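You operate a simulated robot arm through the tools that you are given. There is no shell and no other tool.

You are at the controls of a simulated two-armed robot. One attempt, no reset.

JOB
Pick up the grease tin with one hand, pass it to the other hand and put it on the top of the low dark cabinet. Set down upright: grease tin.
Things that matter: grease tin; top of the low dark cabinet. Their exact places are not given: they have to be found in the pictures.

It is judged by the outcome, as a careful person would: the job done as asked, and still so three seconds after it is handed in. It fails if anything else is knocked over, pushed out of place, dropped, spilled or broken.

ROBOT AND FRAMES
Two 7-joint arms with two-finger parallel grippers on one trunk, on a base that drives. Base frame: it is fixed to the floor where the robot stands at the start and does not move with it; the origin is under the middle of the robot, x ahead of it, y to its left, z up. Readings come in m, degrees, newtons and seconds.
The left shoulder is at the start at [0.05, 0.177, 1.104], the right one opposite. With the tool pointing down near the work surface each hand reaches from about 0.1 to 0.68 m from the robot's upright axis, wherever it stands, measured 20 degrees to its own side. Places, roughly: grease tin [0.25, -3.5, 1]; top of the low dark cabinet [-1.3, -0.1, 0.9]. Payload 3.43 kg a hand.
Tool frame (each hand has its own): the origin (TCP) lies between the finger pads and is the grasp point; the fingertips stand 0.034 m ahead of it; z points along the fingers, y is the line along which they close. The gripper opens to 0.128 m. The fingers are 0.024 m wide and 0.012 m thick; the gripper's body (0.048 by 0.13 m) begins 0.096 m behind the TCP.
Orientation is told as [roll, pitch, yaw] about the base's x, y, z axes, in that order, counted from this pose: with the fingers straight down and closing along the base's y, the tool's x points along the base's -x, its y along +y and its z along -z.

CONTROLS
- The arms move only by the tool step_arm. It takes "left_series", "right_series" or both (then of equal length, played together; a hand with none holds still); each is a list of rows, each a list of 3 entries, a list of its own where there are three numbers: the shift along the base's x, y, z in units of 150 mm (1.0 is 150 mm), then the turn, a rotation vector about the base's x, y, z in units of 90 degrees (1.0 is 90 degrees), then the opening, from 0 (shut) to 1 (fully open). In form: [[[x, y, z], [wx, wy, wz], hand], ...]. A call has 1 to 20 rows; each row is the pose to reach, as a shift and turn from the pose commanded when the call began. A call with a number of a shift or a turn outside -1 to 1 is refused whole. A row lasts 0.2 s, in which the tool goes at most 0.05 m and 8.6 degrees; a call with a longer step from one row to the next is refused whole, and so is a gripper value outside its range. Where a pose cannot be reached the arm comes as near as it can. A force on the tool above 40 N (or 10 N above the force at the start of the call, whichever is more), or a blocked arm, ends the call early, and 0.2 s more pass. The fingers move at their own pace (about 0.108 m/s each) and stop on an object; they squeeze with about 34 N. The grip force told is the motor's: it shows also when the fingers shut on nothing. Time passes only in rows, and 0.2 s behind the last, so rows that repeat a pose let the fingers close. The reply holds the time, the measured pose of the TCP, the force on the tool along the base axes, the opening and the grip force, in the units named above and with some noise, with the torque about the TCP (base axes, N m) and any sound that the robot's microphone picked up.
- Cameras (640 x 400 px; columns grow to the right, rows downward): "scene" is now at [0.1611, 0, 1.2748]; the picture's right is [0.01, -1.00, 0.00], its down [-0.48, -0.00, -0.88] and it looks along [0.88, 0.01, -0.48] (base axes); focal length 268 px, centre (320, 200). "left" rides on the left gripper at [0.076, 0.011, -0.16] in its tool frame; the picture's right is [-0.15, 0.99, 0.00], its down [-0.88, -0.13, -0.46] and it looks along [-0.45, -0.07, 0.89] (tool axes); focal length 234 px, centre (320, 200). "right" rides on the right gripper at [0.076, -0.011, -0.16] in its tool frame; the picture's right is [0.15, 0.99, 0.00], its down [-0.88, 0.13, -0.46] and it looks along [-0.45, 0.07, 0.89] (tool axes); focal length 234 px, centre (320, 200).
- get_image(camera): a new picture of that camera. It takes no simulated time.
- slide_trunk(by): slides the trunk up (or, below 0, down) by that many m; the arms and the scene camera ride with it, the base frame stays. It gives what a move gives, with no picture.
- steer(legs): drives the robot by 1 to 6 legs, each [ahead, turn to the left] in m and degrees, along the robot's own axes; the way and the turn of a leg run together, so that a leg with both is an arc; at most 1.5 m and 180 degrees a leg. The arms and the cameras ride along, it lands a little off, and it stops where it bumps. It gives what a move gives.
- turn_head(pan, tilt): turns the head with the scene camera to pan (to the left, within 80 degrees either way) and tilt (down, from -29 to 69), counted from straight ahead of the robot. It gives what a move gives.
- probe_pixels(camera, pixels): there is no depth. For up to 12 entries [column, row, z] of the newest picture of that camera ("zoom" is the newest enlarged one), the place [x, y] in the base frame at which the ray of that pixel passes the height z, good to about 0.003 m. It takes no simulated time.
- close_up(camera, box): a new picture of the part [left, top, right, bottom] of that camera's present view, enlarged. It takes no simulated time.
- job_done(): hands the job in; it is judged then, once.

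Open the grippers and draw the arms clear of the work before you hand the job in, unless the task says otherwise.

The tools are called after "Request:" as a command line: name --argument value ..., lists and objects as JSON in quotes. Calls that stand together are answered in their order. step_arm: Moves the arms, as the interface text tells. Its arguments: {"type":"object","properties":{"left_series":{"type":"array","items":{"type":"array"}},"right_series":{"type":"array","items":{"type":"array"}}},"required":[]} The other tools are called the same way: slide_trunk (by) slides the trunk up or down; steer (legs) drives the base; turn_head (pan, tilt) turns the head that bears the scene camera; get_image (camera) takes a picture; probe_pixels (camera, pixels) gives the place at which the rays of pixels pass given heights; close_up (camera, box) takes an enlarged picture of a part of a camera's view; job_done () hands the job in.

At the start:

```text
clock: 0.0
left_ee_pos: [0.397, 0.193, 1.101]
left_ee_rot: [0.0, 0.0, 0.1]
left_ft_force: [-0.1, -1.2, 0.6]
left_wrist_torque: [-0.02, -0.02, -0.02]
left_grip_width: 0.128
left_gripper_force: 0.1
right_ee_pos: [0.4053, -0.1709, 1.1084]
right_ee_rot: [-0.1, 0.0, -0.1]
right_ft_force: [-0.1, -0.5, -0.3]
right_wrist_torque: [-0.01, -0.01, 0.03]
right_grip_width: 0.1281
right_gripper_force: 0.1
trunk travel left (down, up): [-0.275, 0.126]
robot x, y, heading: [0.0013, 0.0017, 0.3]
head pan, tilt: [0.6, 28.8]
```

scene: 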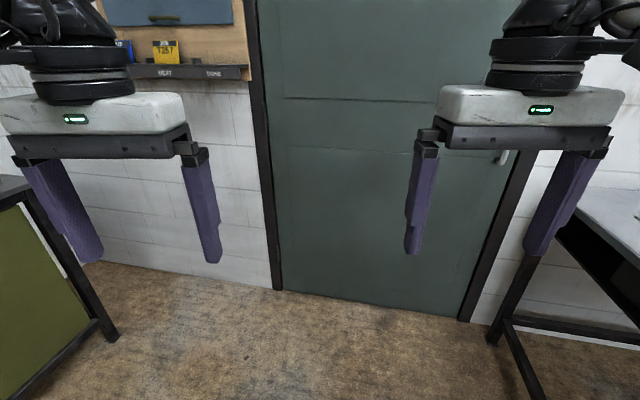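
right: 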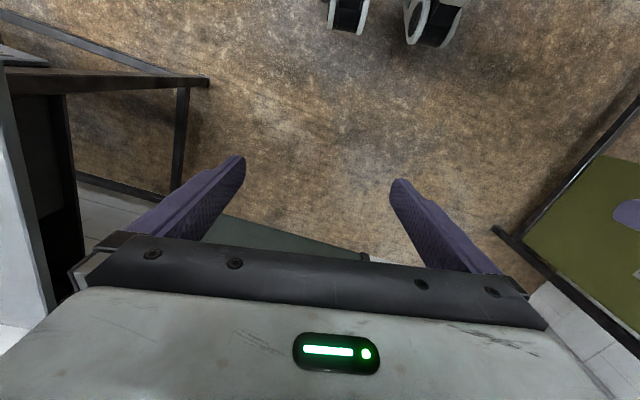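
left: 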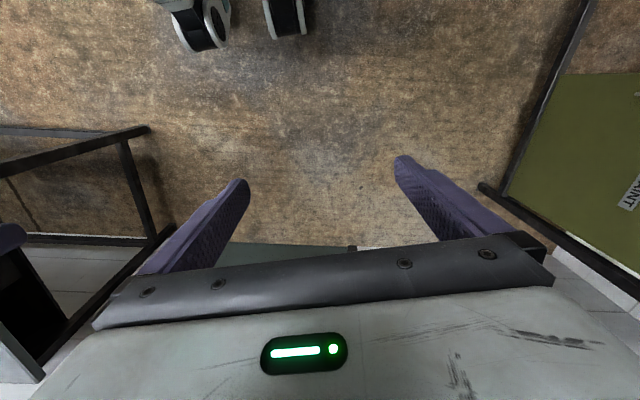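

The pictures show a door ahead and benches to both sides; neither the tin nor the cabinet can be seen yet. I turn the head to the right to look for the tin.

Request:
turn_head --pan -75 --tilt 15

Request:
get_image --camera "scene"

```text
clock: 1.5
left_ee_pos: [0.3965, 0.1934, 1.1018]
left_ee_rot: [0.0, -0.1, 0.2]
left_ft_force: [0.8, -0.4, -0.8]
left_wrist_torque: [-0.05, 0.01, -0.02]
left_grip_width: 0.1278
left_gripper_force: 0.0
right_ee_pos: [0.4066, -0.1699, 1.1076]
right_ee_rot: [-0.1, -0.2, 0.1]
right_ft_force: [0.2, -0.3, 0.2]
right_wrist_torque: [0.03, 0.0, 0.0]
right_grip_width: 0.128
right_gripper_force: 0.1
trunk travel left (down, up): [-0.275, 0.126]
robot x, y, heading: [-0.0016, 0.0016, -0.1]
head pan, tilt: [-75.0, 15.0]
```

```text
taken
```

scene: 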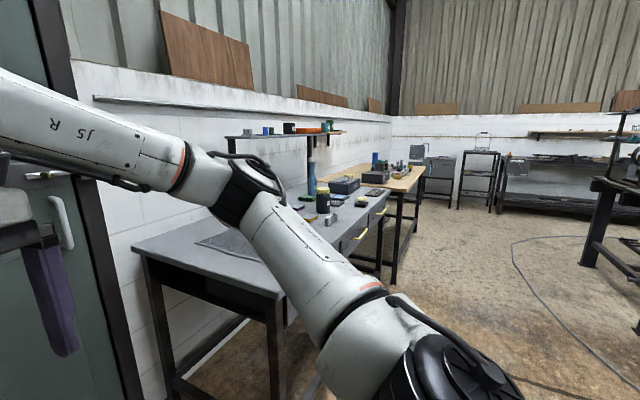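

I see a grey bench near the wall and a wooden one behind it, with things on them around (330-410, 150-220). I take an enlarged view of that.

Request:
close_up --camera "scene" --box '[220, 100, 540, 300]'

Request:
close_up --camera "scene" --box '[300, 130, 440, 218]'

```text
2.00 times, centred on (380, 200) of scene
```

zoom: 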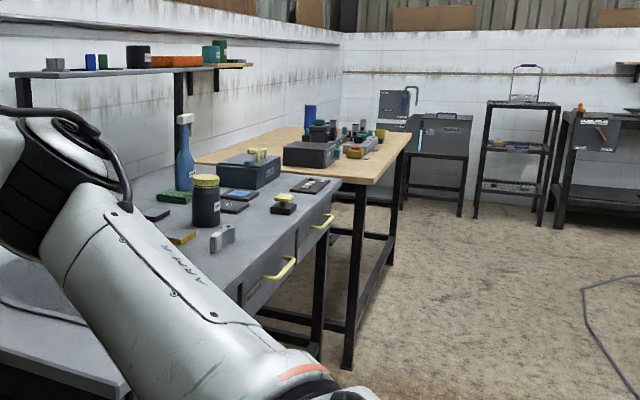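

```text
4.55 times, centred on (370, 174) of scene
```

zoom: 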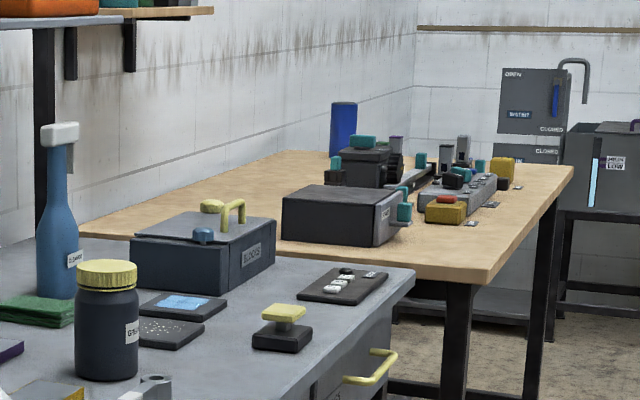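

The dark jar with a yellow lid at zoom (107, 320) carries a label that starts with "G". I probe its foot and nearby points at bench heights.

Request:
probe_pixels --camera "zoom" --pixels '[[107, 378, 0.8], [107, 378, 0.9], [107, 378, 1.0], [285, 345, 0.85], [285, 345, 0.9], [440, 215, 0.9], [345, 240, 0.9]]'

Request:
close_up --camera "scene" --box '[300, 170, 364, 210]'

Request:
close_up --camera "scene" --box '[210, 110, 354, 200]'

Request:
close_up --camera "scene" --box '[365, 140, 429, 180]'

```text
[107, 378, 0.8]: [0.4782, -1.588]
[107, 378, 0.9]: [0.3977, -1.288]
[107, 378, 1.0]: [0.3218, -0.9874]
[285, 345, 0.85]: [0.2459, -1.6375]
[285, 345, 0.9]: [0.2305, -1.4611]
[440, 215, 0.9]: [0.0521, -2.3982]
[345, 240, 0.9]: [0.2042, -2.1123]
```

```text
10.00 times, centred on (332, 190) of scene
```

zoom: 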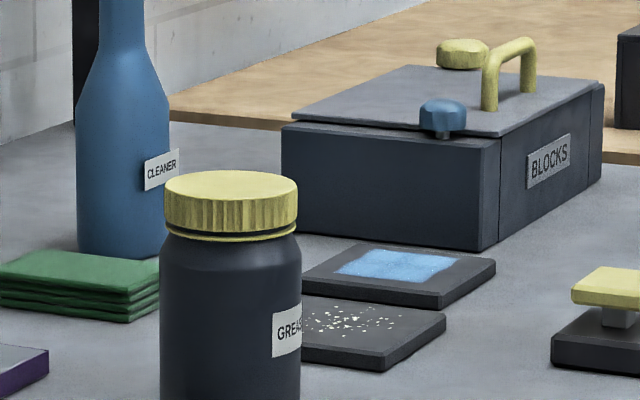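

```text
4.44 times, centred on (282, 155) of scene
```

zoom: 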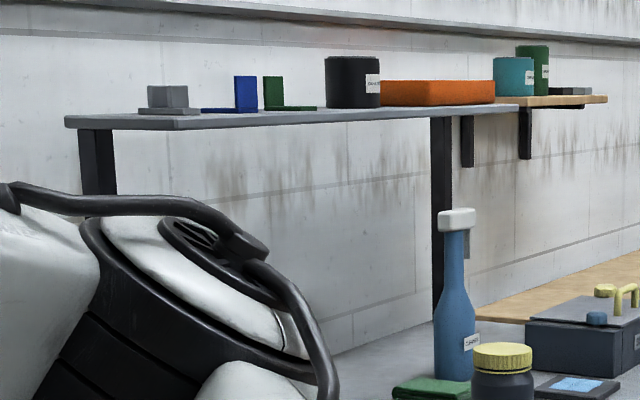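

```text
10.00 times, centred on (397, 160) of scene
```

zoom: 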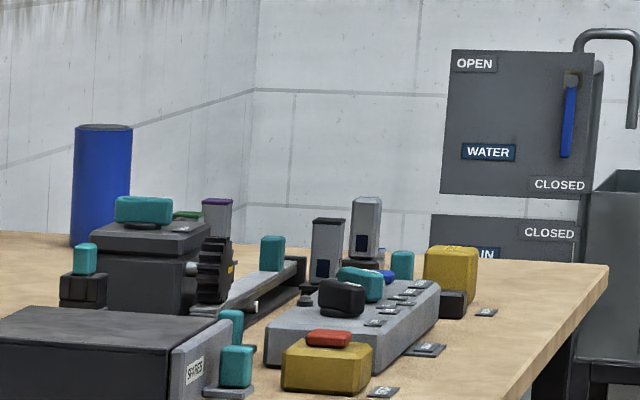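

The jar on the grey bench reads "GREAS…", but it stands at about y=-1.5, whereas the tin is given at about y=-3.5. I probe points on the wooden table to see where its end and the blue cylinder are.

Request:
probe_pixels --camera "zoom" --pixels '[[605, 267, 0.9], [605, 267, 0.95], [100, 243, 0.9], [100, 243, 0.95], [450, 315, 0.9], [330, 390, 0.9], [520, 190, 0.9], [520, 190, 1.0]]'

Request:
turn_head --pan 79 --tilt 15

Request:
get_image --camera "scene"

```text
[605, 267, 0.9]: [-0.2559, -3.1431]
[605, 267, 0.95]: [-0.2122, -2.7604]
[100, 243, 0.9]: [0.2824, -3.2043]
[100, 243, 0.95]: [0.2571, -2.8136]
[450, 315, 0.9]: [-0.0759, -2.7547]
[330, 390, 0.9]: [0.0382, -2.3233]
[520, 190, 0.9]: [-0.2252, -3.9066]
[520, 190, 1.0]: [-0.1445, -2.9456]
```

```text
clock: 3.9
left_ee_pos: [0.3953, 0.1935, 1.1003]
left_ee_rot: [0.0, 0.0, 0.1]
left_ft_force: [0.1, 0.2, -0.3]
left_wrist_torque: [0.01, 0.02, -0.01]
left_grip_width: 0.128
left_gripper_force: 0.0
right_ee_pos: [0.4045, -0.1703, 1.1077]
right_ee_rot: [0.0, 0.0, 0.0]
right_ft_force: [-0.2, 0.2, 0.2]
right_wrist_torque: [0.01, 0.01, 0.0]
right_grip_width: 0.1275
right_gripper_force: 0.0
trunk travel left (down, up): [-0.275, 0.126]
robot x, y, heading: [0.0029, -0.0013, 0.1]
head pan, tilt: [79.0, 15.0]
```

```text
taken
```

scene: 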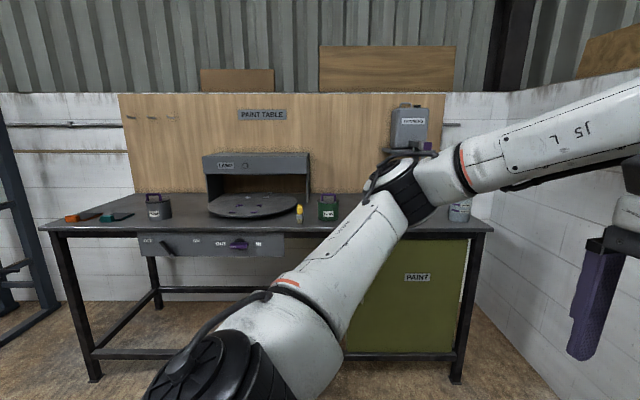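

The blue cylinder at the far end of the wooden table would be near [0.28, -3.4], close to the told place, so I will look at it from nearer. Before I turn the base I probe how far the paint table (front edge at row ~233) is.

Request:
probe_pixels --camera "scene" --pixels '[[260, 235, 0.9], [45, 230, 0.9], [490, 232, 0.9], [95, 382, 0], [455, 382, 0]]'

Request:
turn_head --pan 0 --tilt 45

Request:
get_image --camera "scene"

Request:
turn_head --pan -60 --tilt 45

Request:
get_image --camera "scene"

```text
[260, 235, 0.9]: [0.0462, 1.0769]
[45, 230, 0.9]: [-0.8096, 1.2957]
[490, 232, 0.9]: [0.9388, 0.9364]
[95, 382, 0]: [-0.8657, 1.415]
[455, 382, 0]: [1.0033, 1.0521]
```

```text
clock: 5.4
left_ee_pos: [0.3959, 0.1933, 1.1021]
left_ee_rot: [0.0, -0.1, 0.1]
left_ft_force: [-0.4, -0.6, -0.1]
left_wrist_torque: [-0.01, -0.04, -0.01]
left_grip_width: 0.1278
left_gripper_force: 0.0
right_ee_pos: [0.4051, -0.1702, 1.1076]
right_ee_rot: [0.0, 0.0, 0.1]
right_ft_force: [0.1, 0.4, 0.1]
right_wrist_torque: [0.01, -0.02, -0.03]
right_grip_width: 0.1278
right_gripper_force: 0.1
trunk travel left (down, up): [-0.275, 0.126]
robot x, y, heading: [-0.004, -0.0008, 0.1]
head pan, tilt: [0.0, 45.0]
```

```text
taken
```

scene: 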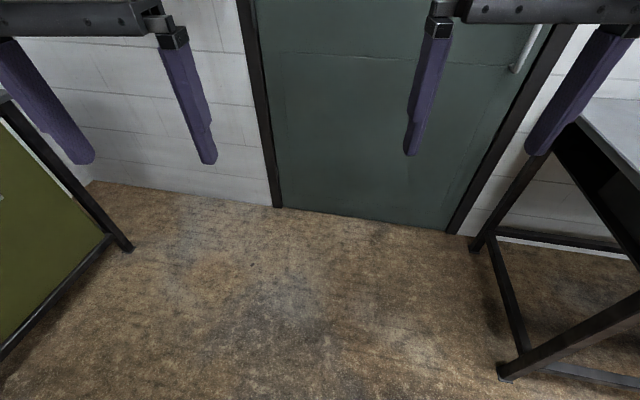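

```text
clock: 6.7
left_ee_pos: [0.3959, 0.194, 1.1006]
left_ee_rot: [0.0, 0.0, 0.1]
left_ft_force: [0.4, 0.0, -0.4]
left_wrist_torque: [-0.01, -0.04, 0.02]
left_grip_width: 0.128
left_gripper_force: 0.0
right_ee_pos: [0.4056, -0.1704, 1.1078]
right_ee_rot: [0.0, -0.1, 0.0]
right_ft_force: [-0.4, -0.1, 0.5]
right_wrist_torque: [0.03, -0.04, 0.01]
right_grip_width: 0.1278
right_gripper_force: 0.0
trunk travel left (down, up): [-0.275, 0.126]
robot x, y, heading: [0.0031, -0.0001, -0.1]
head pan, tilt: [-60.0, 45.0]
```

```text
taken
```

scene: 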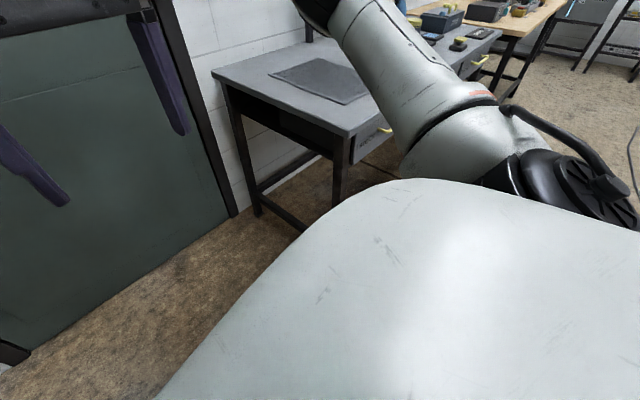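

The grey bench's near corner shows at (345, 134). I probe it and its legs so I know what room the base has for turning.

Request:
probe_pixels --camera "scene" --pixels '[[345, 134, 0.9], [345, 134, 0.8], [212, 72, 0.9], [212, 72, 0.8], [500, 32, 0.9], [256, 214, 0], [340, 200, 0]]'

Request:
turn_head --pan -79 --tilt 20

Request:
get_image --camera "scene"

```text
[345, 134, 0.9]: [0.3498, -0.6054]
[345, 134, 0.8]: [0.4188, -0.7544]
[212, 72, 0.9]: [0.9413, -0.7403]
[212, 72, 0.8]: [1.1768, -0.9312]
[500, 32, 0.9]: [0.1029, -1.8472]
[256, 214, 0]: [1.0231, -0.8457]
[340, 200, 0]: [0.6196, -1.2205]
```

```text
clock: 7.6
left_ee_pos: [0.3957, 0.1932, 1.1014]
left_ee_rot: [0.0, 0.0, 0.1]
left_ft_force: [0.5, -0.1, -0.7]
left_wrist_torque: [0.02, -0.01, 0.02]
left_grip_width: 0.128
left_gripper_force: 0.2
right_ee_pos: [0.4059, -0.1708, 1.1079]
right_ee_rot: [0.0, 0.1, 0.0]
right_ft_force: [0.1, -0.5, 0.4]
right_wrist_torque: [0.04, 0.0, -0.03]
right_grip_width: 0.1281
right_gripper_force: 0.0
trunk travel left (down, up): [-0.275, 0.126]
robot x, y, heading: [0.0003, -0.002, 0.0]
head pan, tilt: [-79.0, 20.0]
```

```text
taken
```

scene: 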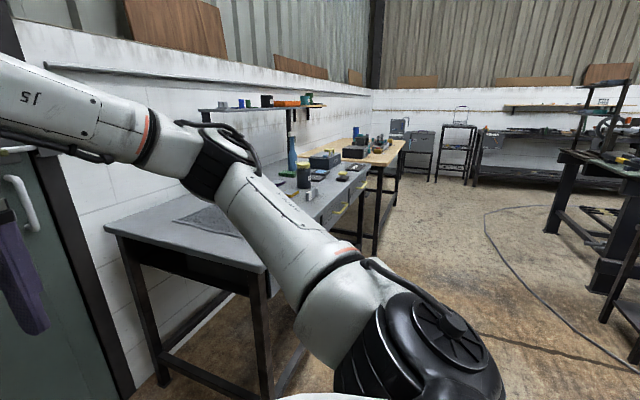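

The bench front edges run about 11.6° askew of my frame (from (0.38,-0.7) towards (-0.28,-3.4)), and there is room to turn on the spot. I turn right by about 100° to look down the room, and look to both sides from there.

Request:
steer --legs '[[0, -101]]'

Request:
turn_head --pan 0 --tilt 20

Request:
get_image --camera "scene"

Request:
turn_head --pan -75 --tilt 20

Request:
get_image --camera "scene"

```text
clock: 12.2
left_ee_pos: [0.1107, -0.4272, 1.1018]
left_ee_rot: [0.0, 0.0, -101.2]
left_ft_force: [0.3, -0.8, 0.1]
left_wrist_torque: [0.0, -0.03, -0.02]
left_grip_width: 0.128
left_gripper_force: 0.2
right_ee_pos: [-0.2475, -0.365, 1.1065]
right_ee_rot: [-0.1, -0.1, -101.4]
right_ft_force: [0.2, 0.1, -0.6]
right_wrist_torque: [0.0, 0.02, 0.03]
right_grip_width: 0.1281
right_gripper_force: 0.3
trunk travel left (down, up): [-0.275, 0.126]
robot x, y, heading: [0.0017, 0.0004, -101.2]
head pan, tilt: [-79.0, 20.0]
```

```text
clock: 13.8
left_ee_pos: [0.1118, -0.426, 1.1017]
left_ee_rot: [0.0, -0.1, -101.2]
left_ft_force: [0.3, 0.6, 0.3]
left_wrist_torque: [0.0, 0.01, 0.04]
left_grip_width: 0.1281
left_gripper_force: 0.0
right_ee_pos: [-0.2479, -0.3642, 1.1076]
right_ee_rot: [0.0, 0.0, -101.4]
right_ft_force: [0.2, -0.8, 0.0]
right_wrist_torque: [0.01, -0.01, -0.03]
right_grip_width: 0.1281
right_gripper_force: 0.0
trunk travel left (down, up): [-0.275, 0.126]
robot x, y, heading: [-0.0002, 0.0019, -101.0]
head pan, tilt: [0.0, 20.0]
```

```text
taken
```

scene: 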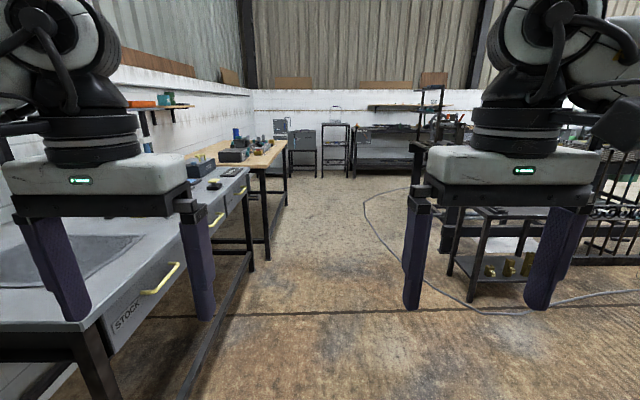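

```text
clock: 15.2
left_ee_pos: [0.1109, -0.4266, 1.1014]
left_ee_rot: [0.0, 0.0, -101.2]
left_ft_force: [0.4, -0.7, -0.4]
left_wrist_torque: [0.01, -0.01, 0.0]
left_grip_width: 0.1283
left_gripper_force: 0.0
right_ee_pos: [-0.2486, -0.3639, 1.108]
right_ee_rot: [0.0, 0.0, -101.3]
right_ft_force: [-0.6, 0.8, 0.4]
right_wrist_torque: [-0.03, -0.02, -0.02]
right_grip_width: 0.128
right_gripper_force: 0.1
trunk travel left (down, up): [-0.275, 0.126]
robot x, y, heading: [0.003, -0.0007, -100.9]
head pan, tilt: [-75.0, 20.0]
```

```text
taken
```

scene: 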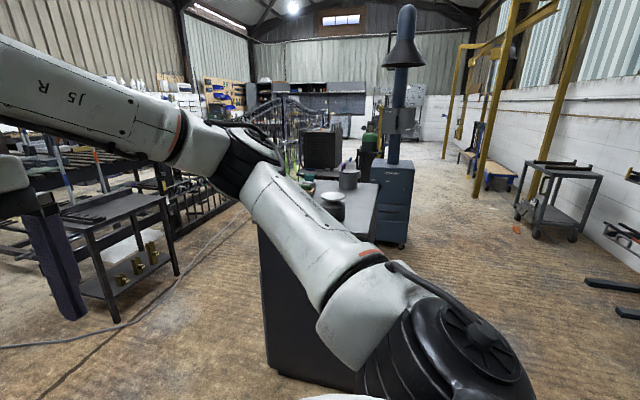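

At pan -75 I see a low dark cabinet at (310, 270) with a grey top that bears a few things. I enlarge it.

Request:
close_up --camera "scene" --box '[240, 120, 448, 250]'

Request:
probe_pixels --camera "scene" --pixels '[[258, 212, 0.8], [258, 212, 0.9], [378, 190, 0.8], [375, 240, 0.8], [280, 375, 0], [310, 180, 0.8]]'

```text
3.08 times, centred on (344, 185) of scene
```

zoom: 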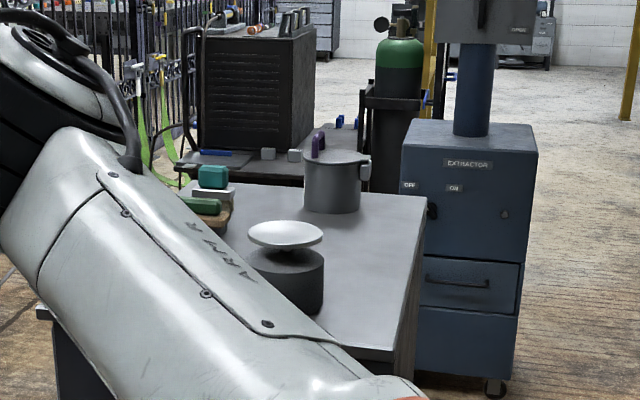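

```text
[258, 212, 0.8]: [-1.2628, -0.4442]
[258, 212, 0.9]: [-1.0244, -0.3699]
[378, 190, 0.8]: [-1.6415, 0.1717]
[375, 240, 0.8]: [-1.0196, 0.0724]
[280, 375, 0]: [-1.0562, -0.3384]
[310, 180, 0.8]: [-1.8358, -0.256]
```

The cabinet top (about [-1.1...-1.65], y -0.4...0.17) bears a pot, a small scale-like thing and blocks. I check how near the black trolley on that side is to my planned path before driving along the benches.

Request:
probe_pixels --camera "scene" --pixels '[[116, 322, 0], [178, 274, 0], [82, 315, 0], [20, 345, 0]]'

Request:
turn_head --pan 0 --tilt 30

Request:
get_image --camera "scene"

```text
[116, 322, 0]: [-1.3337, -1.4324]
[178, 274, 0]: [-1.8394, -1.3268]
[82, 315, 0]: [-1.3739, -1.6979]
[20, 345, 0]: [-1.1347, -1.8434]
```

```text
clock: 16.7
left_ee_pos: [0.111, -0.4263, 1.1022]
left_ee_rot: [0.0, 0.0, -101.2]
left_ft_force: [-1.0, -0.5, 0.3]
left_wrist_torque: [-0.01, 0.0, 0.02]
left_grip_width: 0.1277
left_gripper_force: 0.0
right_ee_pos: [-0.2475, -0.3637, 1.1082]
right_ee_rot: [0.0, 0.0, -101.4]
right_ft_force: [-0.7, 0.5, -0.6]
right_wrist_torque: [-0.06, 0.01, -0.01]
right_grip_width: 0.1279
right_gripper_force: 0.0
trunk travel left (down, up): [-0.275, 0.126]
robot x, y, heading: [-0.0001, -0.0003, -101.3]
head pan, tilt: [0.0, 30.0]
```

```text
taken
```

scene: 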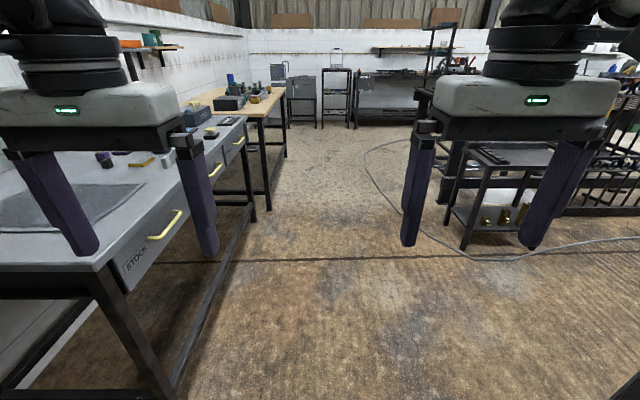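

I probe the table leg feet and edges to fix the driving lane: the wooden table's front leg feet at (268, 210) and (284, 158), and the trolley's legs.

Request:
probe_pixels --camera "scene" --pixels '[[268, 210, 0], [285, 157, 0], [466, 248, 0], [442, 205, 0], [287, 92, 0.87], [264, 117, 0.87], [245, 117, 0.85], [98, 268, 0.85], [289, 127, 0], [316, 127, 0]]'

```text
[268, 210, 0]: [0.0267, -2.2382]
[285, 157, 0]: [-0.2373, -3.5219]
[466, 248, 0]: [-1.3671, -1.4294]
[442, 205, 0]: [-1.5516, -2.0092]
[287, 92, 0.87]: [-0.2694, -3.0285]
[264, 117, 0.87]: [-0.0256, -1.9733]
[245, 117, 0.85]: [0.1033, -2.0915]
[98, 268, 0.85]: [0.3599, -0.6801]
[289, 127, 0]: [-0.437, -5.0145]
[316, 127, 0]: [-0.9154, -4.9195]
```

The room's axes are turned by about -11.7°; the wooden table ends at y≈-3.6 and there is more than 1 m of free floor behind it. I drive down the lane between the tables and the trolley, keeping a bit to the right, and look again.

Request:
steer --legs '[[0, -11], [1.3, 0], [0, 11], [1.1, 0]]'

Request:
turn_head --pan 45 --tilt 20

Request:
get_image --camera "scene"

```text
clock: 29.9
left_ee_pos: [-0.614, -2.6987, 1.1006]
left_ee_rot: [0.1, 0.0, -101.5]
left_ft_force: [0.8, -0.5, 0.1]
left_wrist_torque: [0.0, 0.02, -0.05]
left_grip_width: 0.1283
left_gripper_force: 0.1
right_ee_pos: [-0.9721, -2.6361, 1.1068]
right_ee_rot: [-0.1, 0.0, -101.7]
right_ft_force: [-0.2, -0.1, 0.3]
right_wrist_torque: [0.0, 0.0, -0.01]
right_grip_width: 0.1279
right_gripper_force: 0.0
trunk travel left (down, up): [-0.275, 0.126]
robot x, y, heading: [-0.724, -2.2743, -101.6]
head pan, tilt: [0.0, 30.0]
```

```text
clock: 31.0
left_ee_pos: [-0.6139, -2.6995, 1.1013]
left_ee_rot: [0.1, 0.0, -101.5]
left_ft_force: [0.2, 0.4, 0.6]
left_wrist_torque: [-0.01, 0.02, 0.0]
left_grip_width: 0.1278
left_gripper_force: 0.0
right_ee_pos: [-0.9718, -2.6367, 1.1074]
right_ee_rot: [0.0, 0.1, -101.7]
right_ft_force: [-0.4, -0.4, -0.3]
right_wrist_torque: [0.0, 0.02, -0.01]
right_grip_width: 0.1279
right_gripper_force: 0.0
trunk travel left (down, up): [-0.275, 0.126]
robot x, y, heading: [-0.7228, -2.2716, -101.7]
head pan, tilt: [45.0, 20.0]
```

```text
taken
```

scene: 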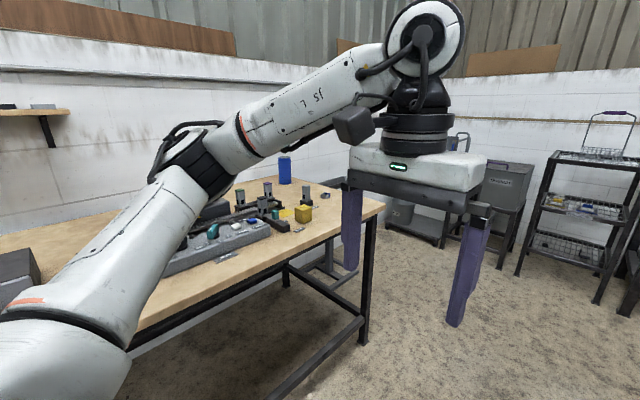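

The blue cylinder is now at (285, 170) on the back of the table and the table's far end is at (385, 205). I enlarge it to read its label and probe its foot.

Request:
close_up --camera "scene" --box '[180, 140, 340, 240]'

Request:
probe_pixels --camera "scene" --pixels '[[285, 184, 0.81], [285, 184, 0.85], [385, 206, 0.81], [385, 206, 0.85], [362, 345, 0], [322, 182, 0.81], [445, 247, 0], [518, 275, 0]]'

```text
4.00 times, centred on (260, 190) of scene
```

zoom: 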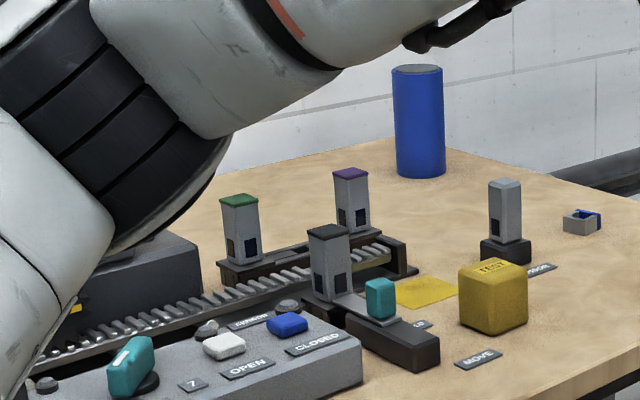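

```text
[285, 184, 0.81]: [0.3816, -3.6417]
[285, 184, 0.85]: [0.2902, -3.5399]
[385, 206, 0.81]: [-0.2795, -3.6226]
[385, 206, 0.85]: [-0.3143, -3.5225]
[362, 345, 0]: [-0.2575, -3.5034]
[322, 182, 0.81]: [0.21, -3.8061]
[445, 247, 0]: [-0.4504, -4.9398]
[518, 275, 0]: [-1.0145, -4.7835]
```

The cylinder (0.07 m wide, about 0.16 m tall) stands near [0.30, -3.55], in the back corner of the table, and shows no label on this side. I drive on past the table's end, turn to face the wall and look at it from there.

Request:
steer --legs '[[1.5, 0], [0, 90]]'

Request:
turn_head --pan 20 --tilt 20

Request:
get_image --camera "scene"

Request:
get_image --camera "left"

Request:
get_image --camera "right"

```text
clock: 42.3
left_ee_pos: [-0.6038, -3.6264, 1.102]
left_ee_rot: [0.0, 0.0, -11.4]
left_ft_force: [0.2, 0.1, 0.1]
left_wrist_torque: [0.01, 0.02, 0.0]
left_grip_width: 0.1277
left_gripper_force: 0.1
right_ee_pos: [-0.6685, -3.9851, 1.1063]
right_ee_rot: [0.1, 0.0, -11.6]
right_ft_force: [-0.2, 0.9, 0.5]
right_wrist_torque: [0.01, 0.04, 0.03]
right_grip_width: 0.1278
right_gripper_force: 0.1
trunk travel left (down, up): [-0.275, 0.126]
robot x, y, heading: [-1.0339, -3.7366, -11.7]
head pan, tilt: [45.0, 20.0]
```

```text
clock: 43.2
left_ee_pos: [-0.6032, -3.6278, 1.1019]
left_ee_rot: [0.0, 0.0, -11.5]
left_ft_force: [-0.1, 0.2, 1.1]
left_wrist_torque: [-0.01, 0.0, 0.0]
left_grip_width: 0.1277
left_gripper_force: 0.1
right_ee_pos: [-0.6674, -3.9863, 1.1071]
right_ee_rot: [0.0, 0.0, -11.6]
right_ft_force: [0.5, -0.8, 0.1]
right_wrist_torque: [0.0, 0.02, -0.03]
right_grip_width: 0.128
right_gripper_force: 0.0
trunk travel left (down, up): [-0.275, 0.126]
robot x, y, heading: [-1.0281, -3.7359, -11.5]
head pan, tilt: [20.0, 20.0]
```

```text
taken
```

scene: 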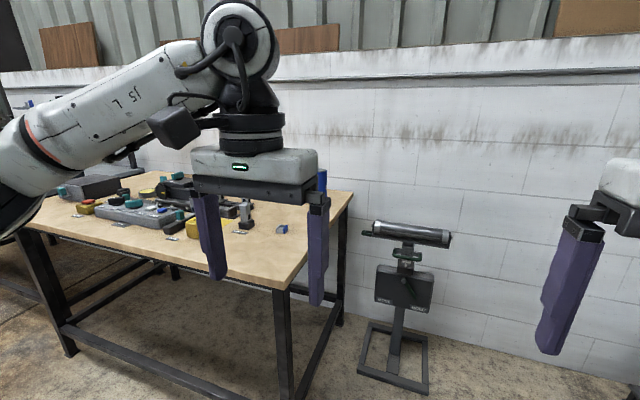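

```text
taken
```

left: 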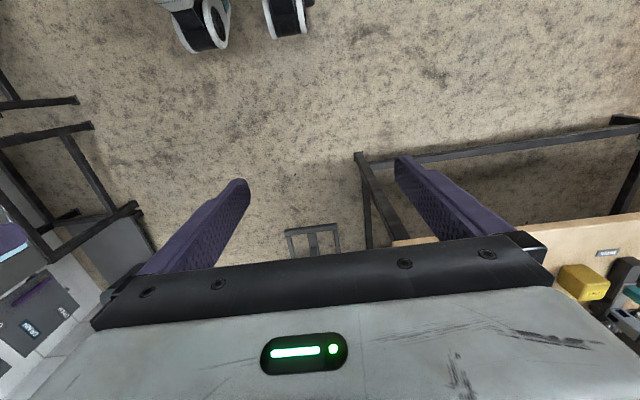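

```text
taken
```

right: 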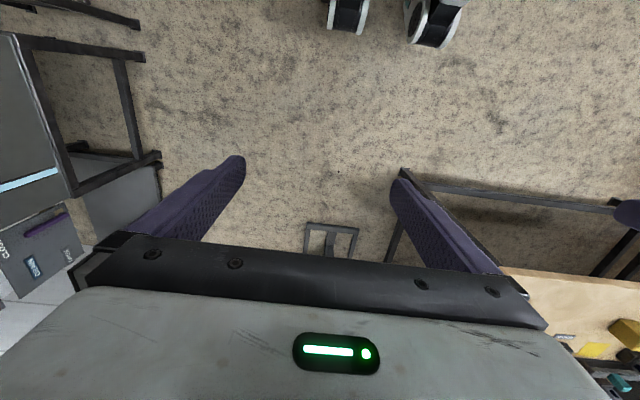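

There is a roller stand near the wall by the table's end (foot at about (392, 365)), which I must not touch. I probe it, the wall line, and my own wheels in the wrist pictures to know the base's size.

Request:
probe_pixels --camera "scene" --pixels '[[359, 370, 0], [428, 393, 0], [371, 322, 0], [428, 337, 0], [405, 235, 0.85], [450, 235, 0.85], [365, 232, 0.85], [352, 195, 0.85], [292, 288, 0.82], [285, 395, 0], [338, 325, 0]]'

Request:
probe_pixels --camera "left" --pixels '[[200, 50, 0.0], [285, 38, 0.0], [240, 5, 0.1]]'

Request:
probe_pixels --camera "right" --pixels '[[345, 33, 0.0], [432, 46, 0.0], [388, 5, 0.1]]'

Request:
close_up --camera "scene" --box '[200, 150, 460, 400]'

```text
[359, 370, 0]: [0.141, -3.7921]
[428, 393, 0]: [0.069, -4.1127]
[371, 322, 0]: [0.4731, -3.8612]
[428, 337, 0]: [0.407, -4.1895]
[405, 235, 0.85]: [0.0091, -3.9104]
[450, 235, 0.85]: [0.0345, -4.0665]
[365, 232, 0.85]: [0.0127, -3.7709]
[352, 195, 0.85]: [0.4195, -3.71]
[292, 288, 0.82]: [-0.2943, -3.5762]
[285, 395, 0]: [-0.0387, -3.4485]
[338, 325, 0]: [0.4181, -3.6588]
```

```text
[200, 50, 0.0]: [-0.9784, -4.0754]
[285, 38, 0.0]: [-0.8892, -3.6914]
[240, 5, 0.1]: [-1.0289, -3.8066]
```

```text
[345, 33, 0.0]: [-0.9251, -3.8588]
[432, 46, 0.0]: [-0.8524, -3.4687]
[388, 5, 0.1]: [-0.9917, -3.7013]
```

```text
1.60 times, centred on (330, 275) of scene
```

zoom: 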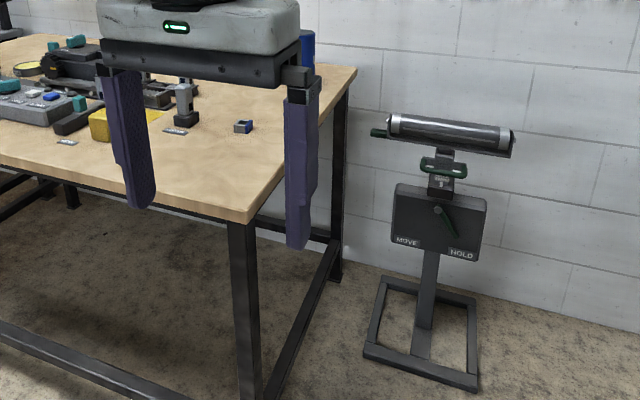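

The stand's foot covers about x 0.07–0.47, y -3.79…-4.19 with its roller near z 0.73, so I must stay clear of it. I look straight down to see how large my own base is.

Request:
turn_head --pan 0 --tilt 69

Request:
get_image --camera "scene"

Request:
turn_head --pan 70 --tilt 69

Request:
get_image --camera "scene"

```text
clock: 44.3
left_ee_pos: [-0.6041, -3.6268, 1.1006]
left_ee_rot: [0.1, 0.0, -11.6]
left_ft_force: [-0.5, 0.3, -0.9]
left_wrist_torque: [-0.01, -0.01, 0.03]
left_grip_width: 0.1281
left_gripper_force: 0.1
right_ee_pos: [-0.6686, -3.9863, 1.1076]
right_ee_rot: [0.1, 0.1, -11.6]
right_ft_force: [0.0, 1.0, 0.0]
right_wrist_torque: [-0.01, -0.03, 0.0]
right_grip_width: 0.1282
right_gripper_force: 0.1
trunk travel left (down, up): [-0.275, 0.126]
robot x, y, heading: [-1.0313, -3.7364, -11.6]
head pan, tilt: [0.0, 68.8]
```

```text
taken
```

scene: 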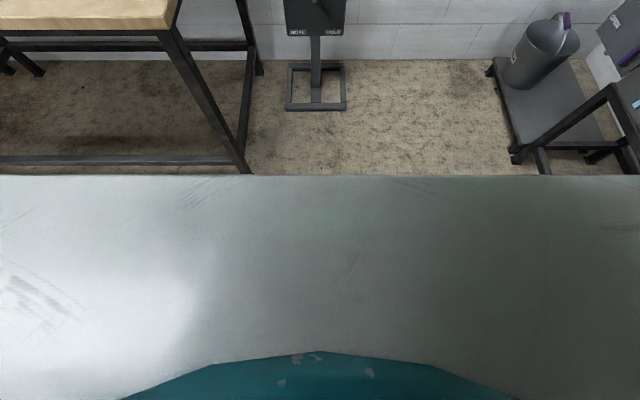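

```text
clock: 45.8
left_ee_pos: [-0.6036, -3.628, 1.1013]
left_ee_rot: [-0.1, 0.0, -11.6]
left_ft_force: [-1.0, 0.1, 0.0]
left_wrist_torque: [0.02, 0.0, 0.0]
left_grip_width: 0.1279
left_gripper_force: 0.0
right_ee_pos: [-0.6672, -3.9855, 1.1071]
right_ee_rot: [0.0, 0.0, -11.6]
right_ft_force: [0.1, -0.1, 0.1]
right_wrist_torque: [0.02, -0.01, -0.01]
right_grip_width: 0.128
right_gripper_force: 0.0
trunk travel left (down, up): [-0.275, 0.126]
robot x, y, heading: [-1.0317, -3.7385, -11.4]
head pan, tilt: [70.0, 68.8]
```

```text
taken
```

scene: 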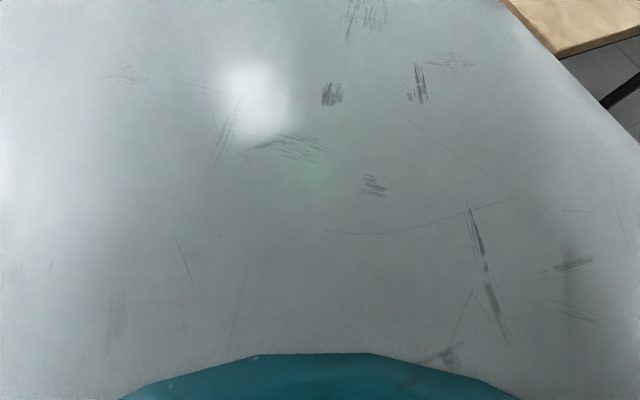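

My shoulder plate hides the base from the head. I enlarge the wheels in the wrist pictures instead.

Request:
close_up --camera "left" --box '[120, 0, 360, 100]'

Request:
close_up --camera "right" --box '[280, 0, 520, 100]'

```text
2.67 times, centred on (240, 50) of left
```

zoom: 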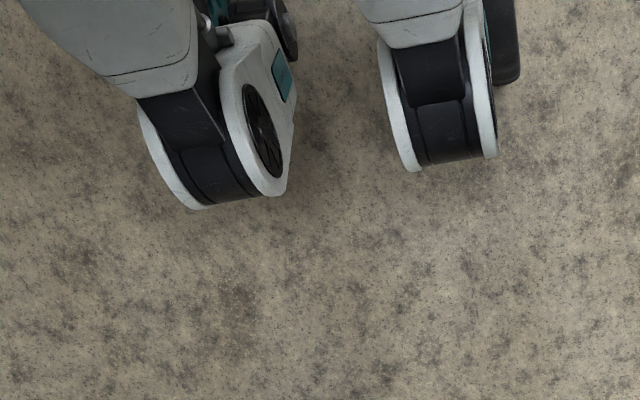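

```text
2.67 times, centred on (400, 50) of right
```

zoom: 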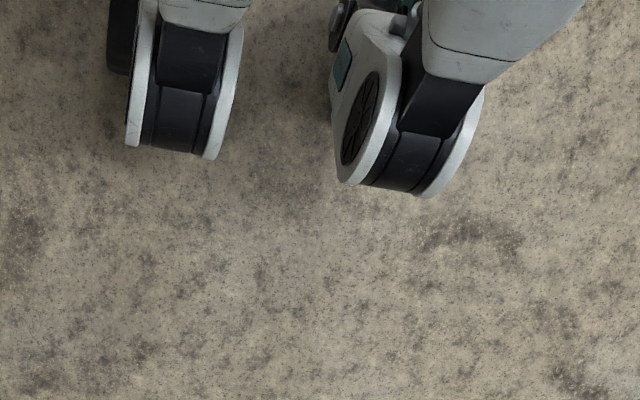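

The base is leg-like and narrow (knees about 0.2 m ahead of the axis). I drive to a spot off the table's end, about 0.73 m from the cylinder and clear of the stand, and turn towards it.

Request:
steer --legs '[[0, -5], [0.72, 0], [0, 41]]'

Request:
turn_head --pan 0 --tilt 25

Request:
get_image --camera "scene"

```text
clock: 52.1
left_ee_pos: [-0.0561, -3.6064, 1.1016]
left_ee_rot: [0.0, 0.1, 24.1]
left_ft_force: [0.1, -0.3, 0.3]
left_wrist_torque: [0.0, 0.03, 0.0]
left_grip_width: 0.128
left_gripper_force: 0.0
right_ee_pos: [0.1004, -3.9362, 1.1084]
right_ee_rot: [-0.1, 0.0, 24.1]
right_ft_force: [0.0, 0.0, 0.1]
right_wrist_torque: [-0.01, 0.0, -0.01]
right_grip_width: 0.1279
right_gripper_force: 0.1
trunk travel left (down, up): [-0.275, 0.126]
robot x, y, heading: [-0.3428, -3.9467, 24.1]
head pan, tilt: [70.0, 68.8]
```

```text
clock: 53.5
left_ee_pos: [-0.0559, -3.6074, 1.1017]
left_ee_rot: [0.0, 0.1, 24.1]
left_ft_force: [0.6, -0.1, -0.6]
left_wrist_torque: [0.01, 0.02, 0.02]
left_grip_width: 0.1278
left_gripper_force: 0.0
right_ee_pos: [0.1009, -3.9357, 1.1068]
right_ee_rot: [0.0, 0.0, 24.0]
right_ft_force: [-0.6, -1.5, -0.5]
right_wrist_torque: [0.02, 0.0, 0.0]
right_grip_width: 0.1279
right_gripper_force: 0.1
trunk travel left (down, up): [-0.275, 0.126]
robot x, y, heading: [-0.3409, -3.9466, 23.8]
head pan, tilt: [0.0, 25.0]
```

```text
taken
```

scene: 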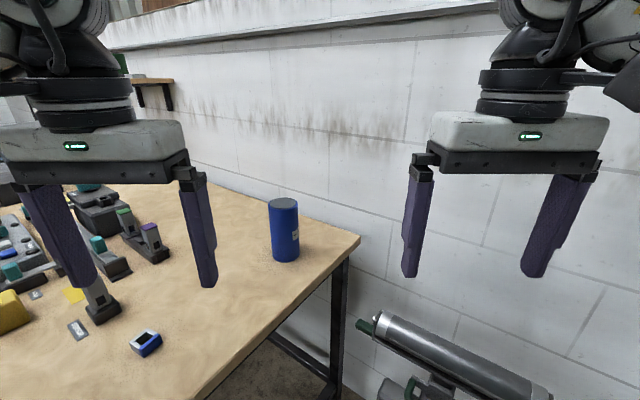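

The blue cylinder at (285, 230) now shows a label. I enlarge it to read it and probe its foot and top.

Request:
close_up --camera "scene" --box '[245, 190, 325, 270]'

Request:
probe_pixels --camera "scene" --pixels '[[285, 261, 0.82], [285, 261, 0.84], [285, 261, 0.86], [284, 203, 0.98], [284, 203, 1.0], [360, 238, 0.82], [360, 238, 0.84], [360, 238, 0.86], [210, 397, 0.84], [380, 318, 0.73]]'

```text
5.00 times, centred on (285, 230) of scene
```

zoom: 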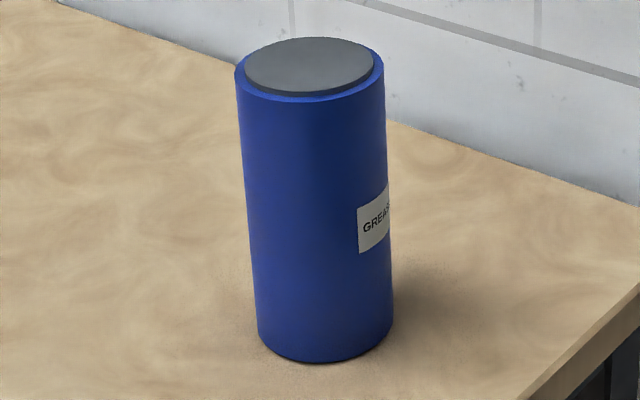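

```text
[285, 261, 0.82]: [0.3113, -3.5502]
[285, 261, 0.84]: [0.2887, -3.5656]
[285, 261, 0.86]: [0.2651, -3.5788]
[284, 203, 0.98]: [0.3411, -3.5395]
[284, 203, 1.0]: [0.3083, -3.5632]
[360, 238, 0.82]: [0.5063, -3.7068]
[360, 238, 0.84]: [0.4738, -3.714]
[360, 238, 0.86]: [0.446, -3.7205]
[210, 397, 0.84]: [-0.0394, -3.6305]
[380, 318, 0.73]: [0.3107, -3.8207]
```

The label reads "GREAS(E)", so this is the grease tin. Two views agree on its axis at about [0.31, -3.56], table top z≈0.852, tin top z≈1.00, and width 0.073. I tilt the left hand 55° forward, in the free space above the table's end, as the first part of a slanting side grasp.

Request:
probe_pixels --camera "scene" --pixels '[[145, 350, 0.855], [100, 318, 0.855], [78, 328, 0.855]]'

Request:
step_arm --left_series '[[[0.1, -0.01, -0.083], [0.031, -0.07, 0], 1], [[0.2, -0.02, -0.167], [0.062, -0.14, 0], 1], [[0.3, -0.03, -0.25], [0.093, -0.209, 0], 1], [[0.4, -0.04, -0.333], [0.124, -0.279, 0], 1], [[0.5, -0.045, -0.4], [0.155, -0.349, 0], 1], [[0.6, -0.05, -0.46], [0.187, -0.419, 0], 1], [[0.7, -0.055, -0.52], [0.218, -0.488, 0], 1], [[0.8, -0.06, -0.58], [0.249, -0.558, 0], 1], [[0.8, -0.06, -0.58], [0.249, -0.558, 0], 1]]'

Request:
get_image --camera "left"

Request:
get_image --camera "scene"

```text
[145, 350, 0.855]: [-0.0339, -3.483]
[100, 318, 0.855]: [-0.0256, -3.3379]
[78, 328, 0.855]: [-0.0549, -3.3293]
```

```text
clock: 55.5
left_ee_pos: [0.064, -3.6167, 1.0149]
left_ee_rot: [-0.2, -55.1, 24.2]
left_ft_force: [0.2, -0.2, 0.2]
left_wrist_torque: [0.0, -0.01, -0.02]
left_grip_width: 0.1278
left_gripper_force: 0.1
right_ee_pos: [0.101, -3.9361, 1.1082]
right_ee_rot: [-0.1, 0.0, 24.0]
right_ft_force: [0.2, -0.6, 0.3]
right_wrist_torque: [0.02, 0.03, 0.01]
right_grip_width: 0.1279
right_gripper_force: 0.0
trunk travel left (down, up): [-0.275, 0.126]
robot x, y, heading: [-0.3384, -3.9427, 24.1]
head pan, tilt: [0.0, 25.0]
```

```text
taken
```

left: 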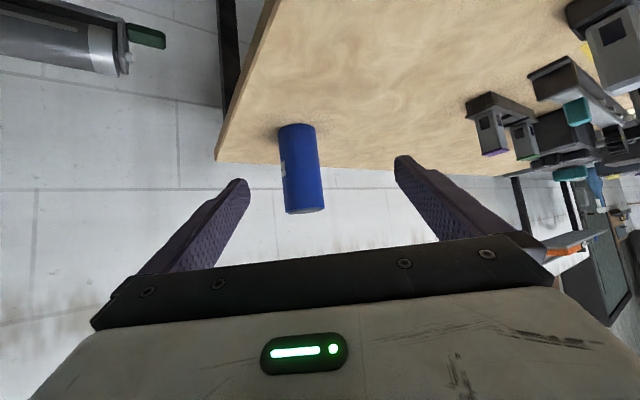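

```text
taken
```

scene: 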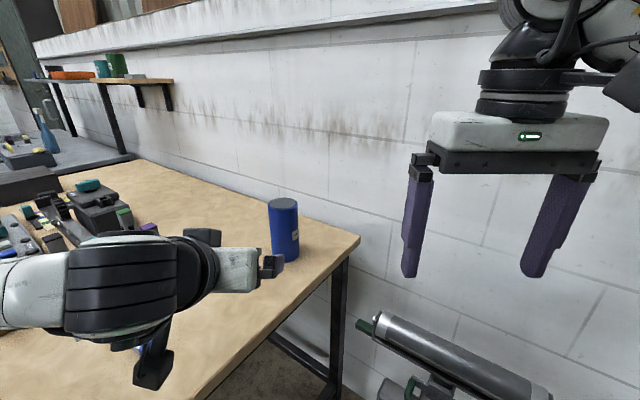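

The tilt was reached (pitch -55°) and the tin is seen between the fingers at (300, 170) in the left picture. I cross-check its position with the left camera's foot (296, 128) and lid (305, 210) pixels.

Request:
probe_pixels --camera "left" --pixels '[[296, 126, 0.852], [279, 131, 0.852], [315, 128, 0.852], [305, 211, 1.0], [288, 209, 1.0], [325, 207, 1.0]]'

Request:
close_up --camera "left" --box '[220, 100, 400, 230]'

```text
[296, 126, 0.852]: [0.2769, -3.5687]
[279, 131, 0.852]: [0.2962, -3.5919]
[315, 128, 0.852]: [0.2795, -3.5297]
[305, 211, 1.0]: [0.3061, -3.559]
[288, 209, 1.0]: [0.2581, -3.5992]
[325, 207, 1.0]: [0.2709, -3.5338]
```

```text
3.08 times, centred on (310, 165) of left
```

zoom: 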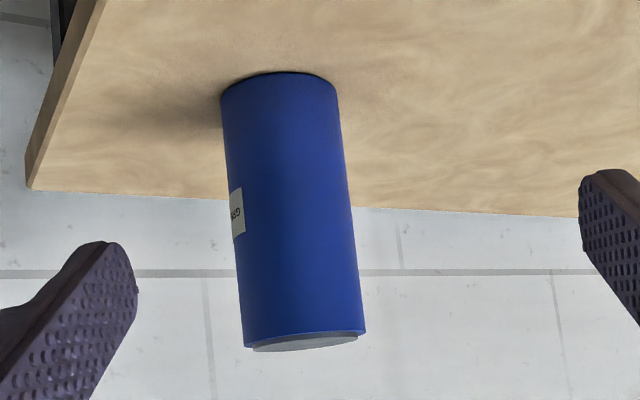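

Both cameras put the tin's axis at [0.310, -3.556]. I lower the open hand to a pre-grasp point 0.13 m short of it, aligned with the tin.

Request:
step_arm --left_series '[[[0.17, 0.01, -0.133], [0, 0, 0], 1], [[0.34, 0.02, -0.267], [0, 0, 0], 1], [[0.51, 0.03, -0.4], [0, 0, 0], 1], [[0.68, 0.04, -0.533], [0, 0, 0], 1], [[0.847, 0.053, -0.667], [0, 0, 0], 1], [[0.847, 0.053, -0.667], [0, 0, 0], 1]]'

Request:
get_image --camera "left"

Request:
get_image --camera "scene"

```text
clock: 56.9
left_ee_pos: [0.1914, -3.6071, 0.9144]
left_ee_rot: [-0.2, -55.0, 24.2]
left_ft_force: [0.0, -0.1, -1.0]
left_wrist_torque: [0.0, 0.0, 0.01]
left_grip_width: 0.1281
left_gripper_force: 0.1
right_ee_pos: [0.1019, -3.9355, 1.1076]
right_ee_rot: [0.0, 0.1, 24.0]
right_ft_force: [-0.4, 0.2, 0.1]
right_wrist_torque: [0.0, 0.03, -0.03]
right_grip_width: 0.128
right_gripper_force: 0.0
trunk travel left (down, up): [-0.275, 0.126]
robot x, y, heading: [-0.3413, -3.9447, 24.1]
head pan, tilt: [0.0, 25.0]
```

```text
taken
```

left: 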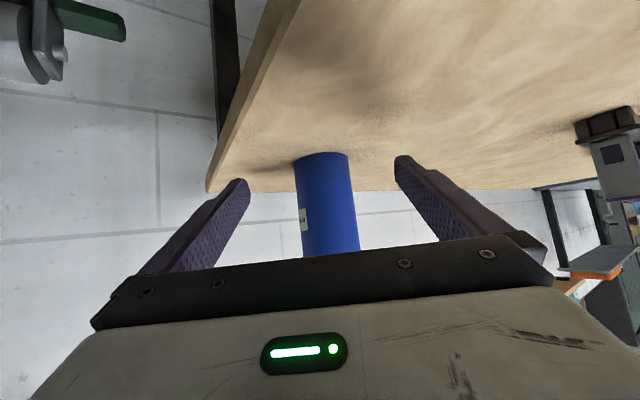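

```text
taken
```

scene: 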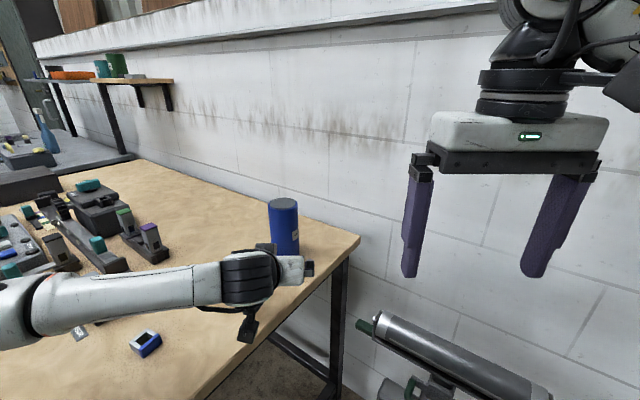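

The tin stands centred between the fingers (column ~322, fingertips at 240 and 400). I check the foot position once more, and then move straight ahead onto it with the hand open.

Request:
probe_pixels --camera "left" --pixels '[[321, 152, 0.852], [295, 160, 0.852], [348, 156, 0.852]]'

Request:
step_arm --left_series '[[[0.2, 0.085, -0.02], [0, 0, 0], 1], [[0.4, 0.17, -0.03], [0, 0, 0], 1], [[0.6, 0.255, -0.04], [0, 0, 0], 1], [[0.78, 0.335, -0.05], [0, 0, 0], 1], [[0.78, 0.335, -0.05], [0, 0, 0], 1]]'

Request:
get_image --camera "left"

Request:
get_image --camera "scene"

```text
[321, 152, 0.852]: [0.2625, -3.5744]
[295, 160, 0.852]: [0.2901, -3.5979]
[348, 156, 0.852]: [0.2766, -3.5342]
```

```text
clock: 58.1
left_ee_pos: [0.3086, -3.558, 0.907]
left_ee_rot: [-0.3, -55.0, 24.3]
left_ft_force: [-0.4, -0.3, -0.5]
left_wrist_torque: [-0.01, 0.0, 0.01]
left_grip_width: 0.1281
left_gripper_force: 0.1
right_ee_pos: [0.1005, -3.9362, 1.1072]
right_ee_rot: [-0.1, -0.1, 23.9]
right_ft_force: [-0.4, 0.4, 0.0]
right_wrist_torque: [-0.01, -0.03, -0.01]
right_grip_width: 0.1281
right_gripper_force: 0.1
trunk travel left (down, up): [-0.275, 0.126]
robot x, y, heading: [-0.335, -3.9432, 23.9]
head pan, tilt: [0.0, 25.0]
```

```text
taken
```

left: 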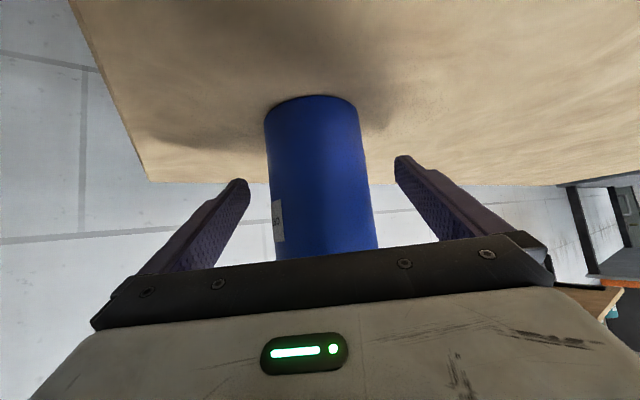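

```text
taken
```

scene: 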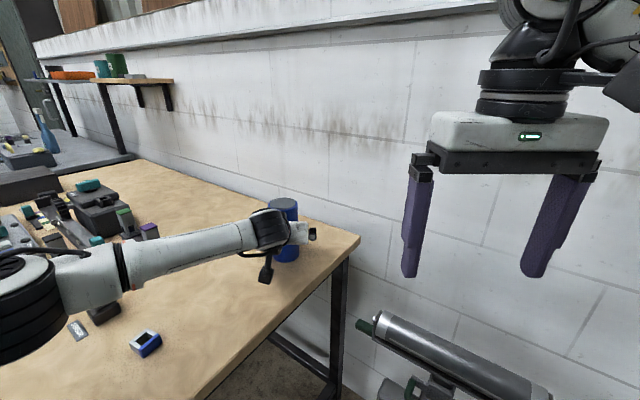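

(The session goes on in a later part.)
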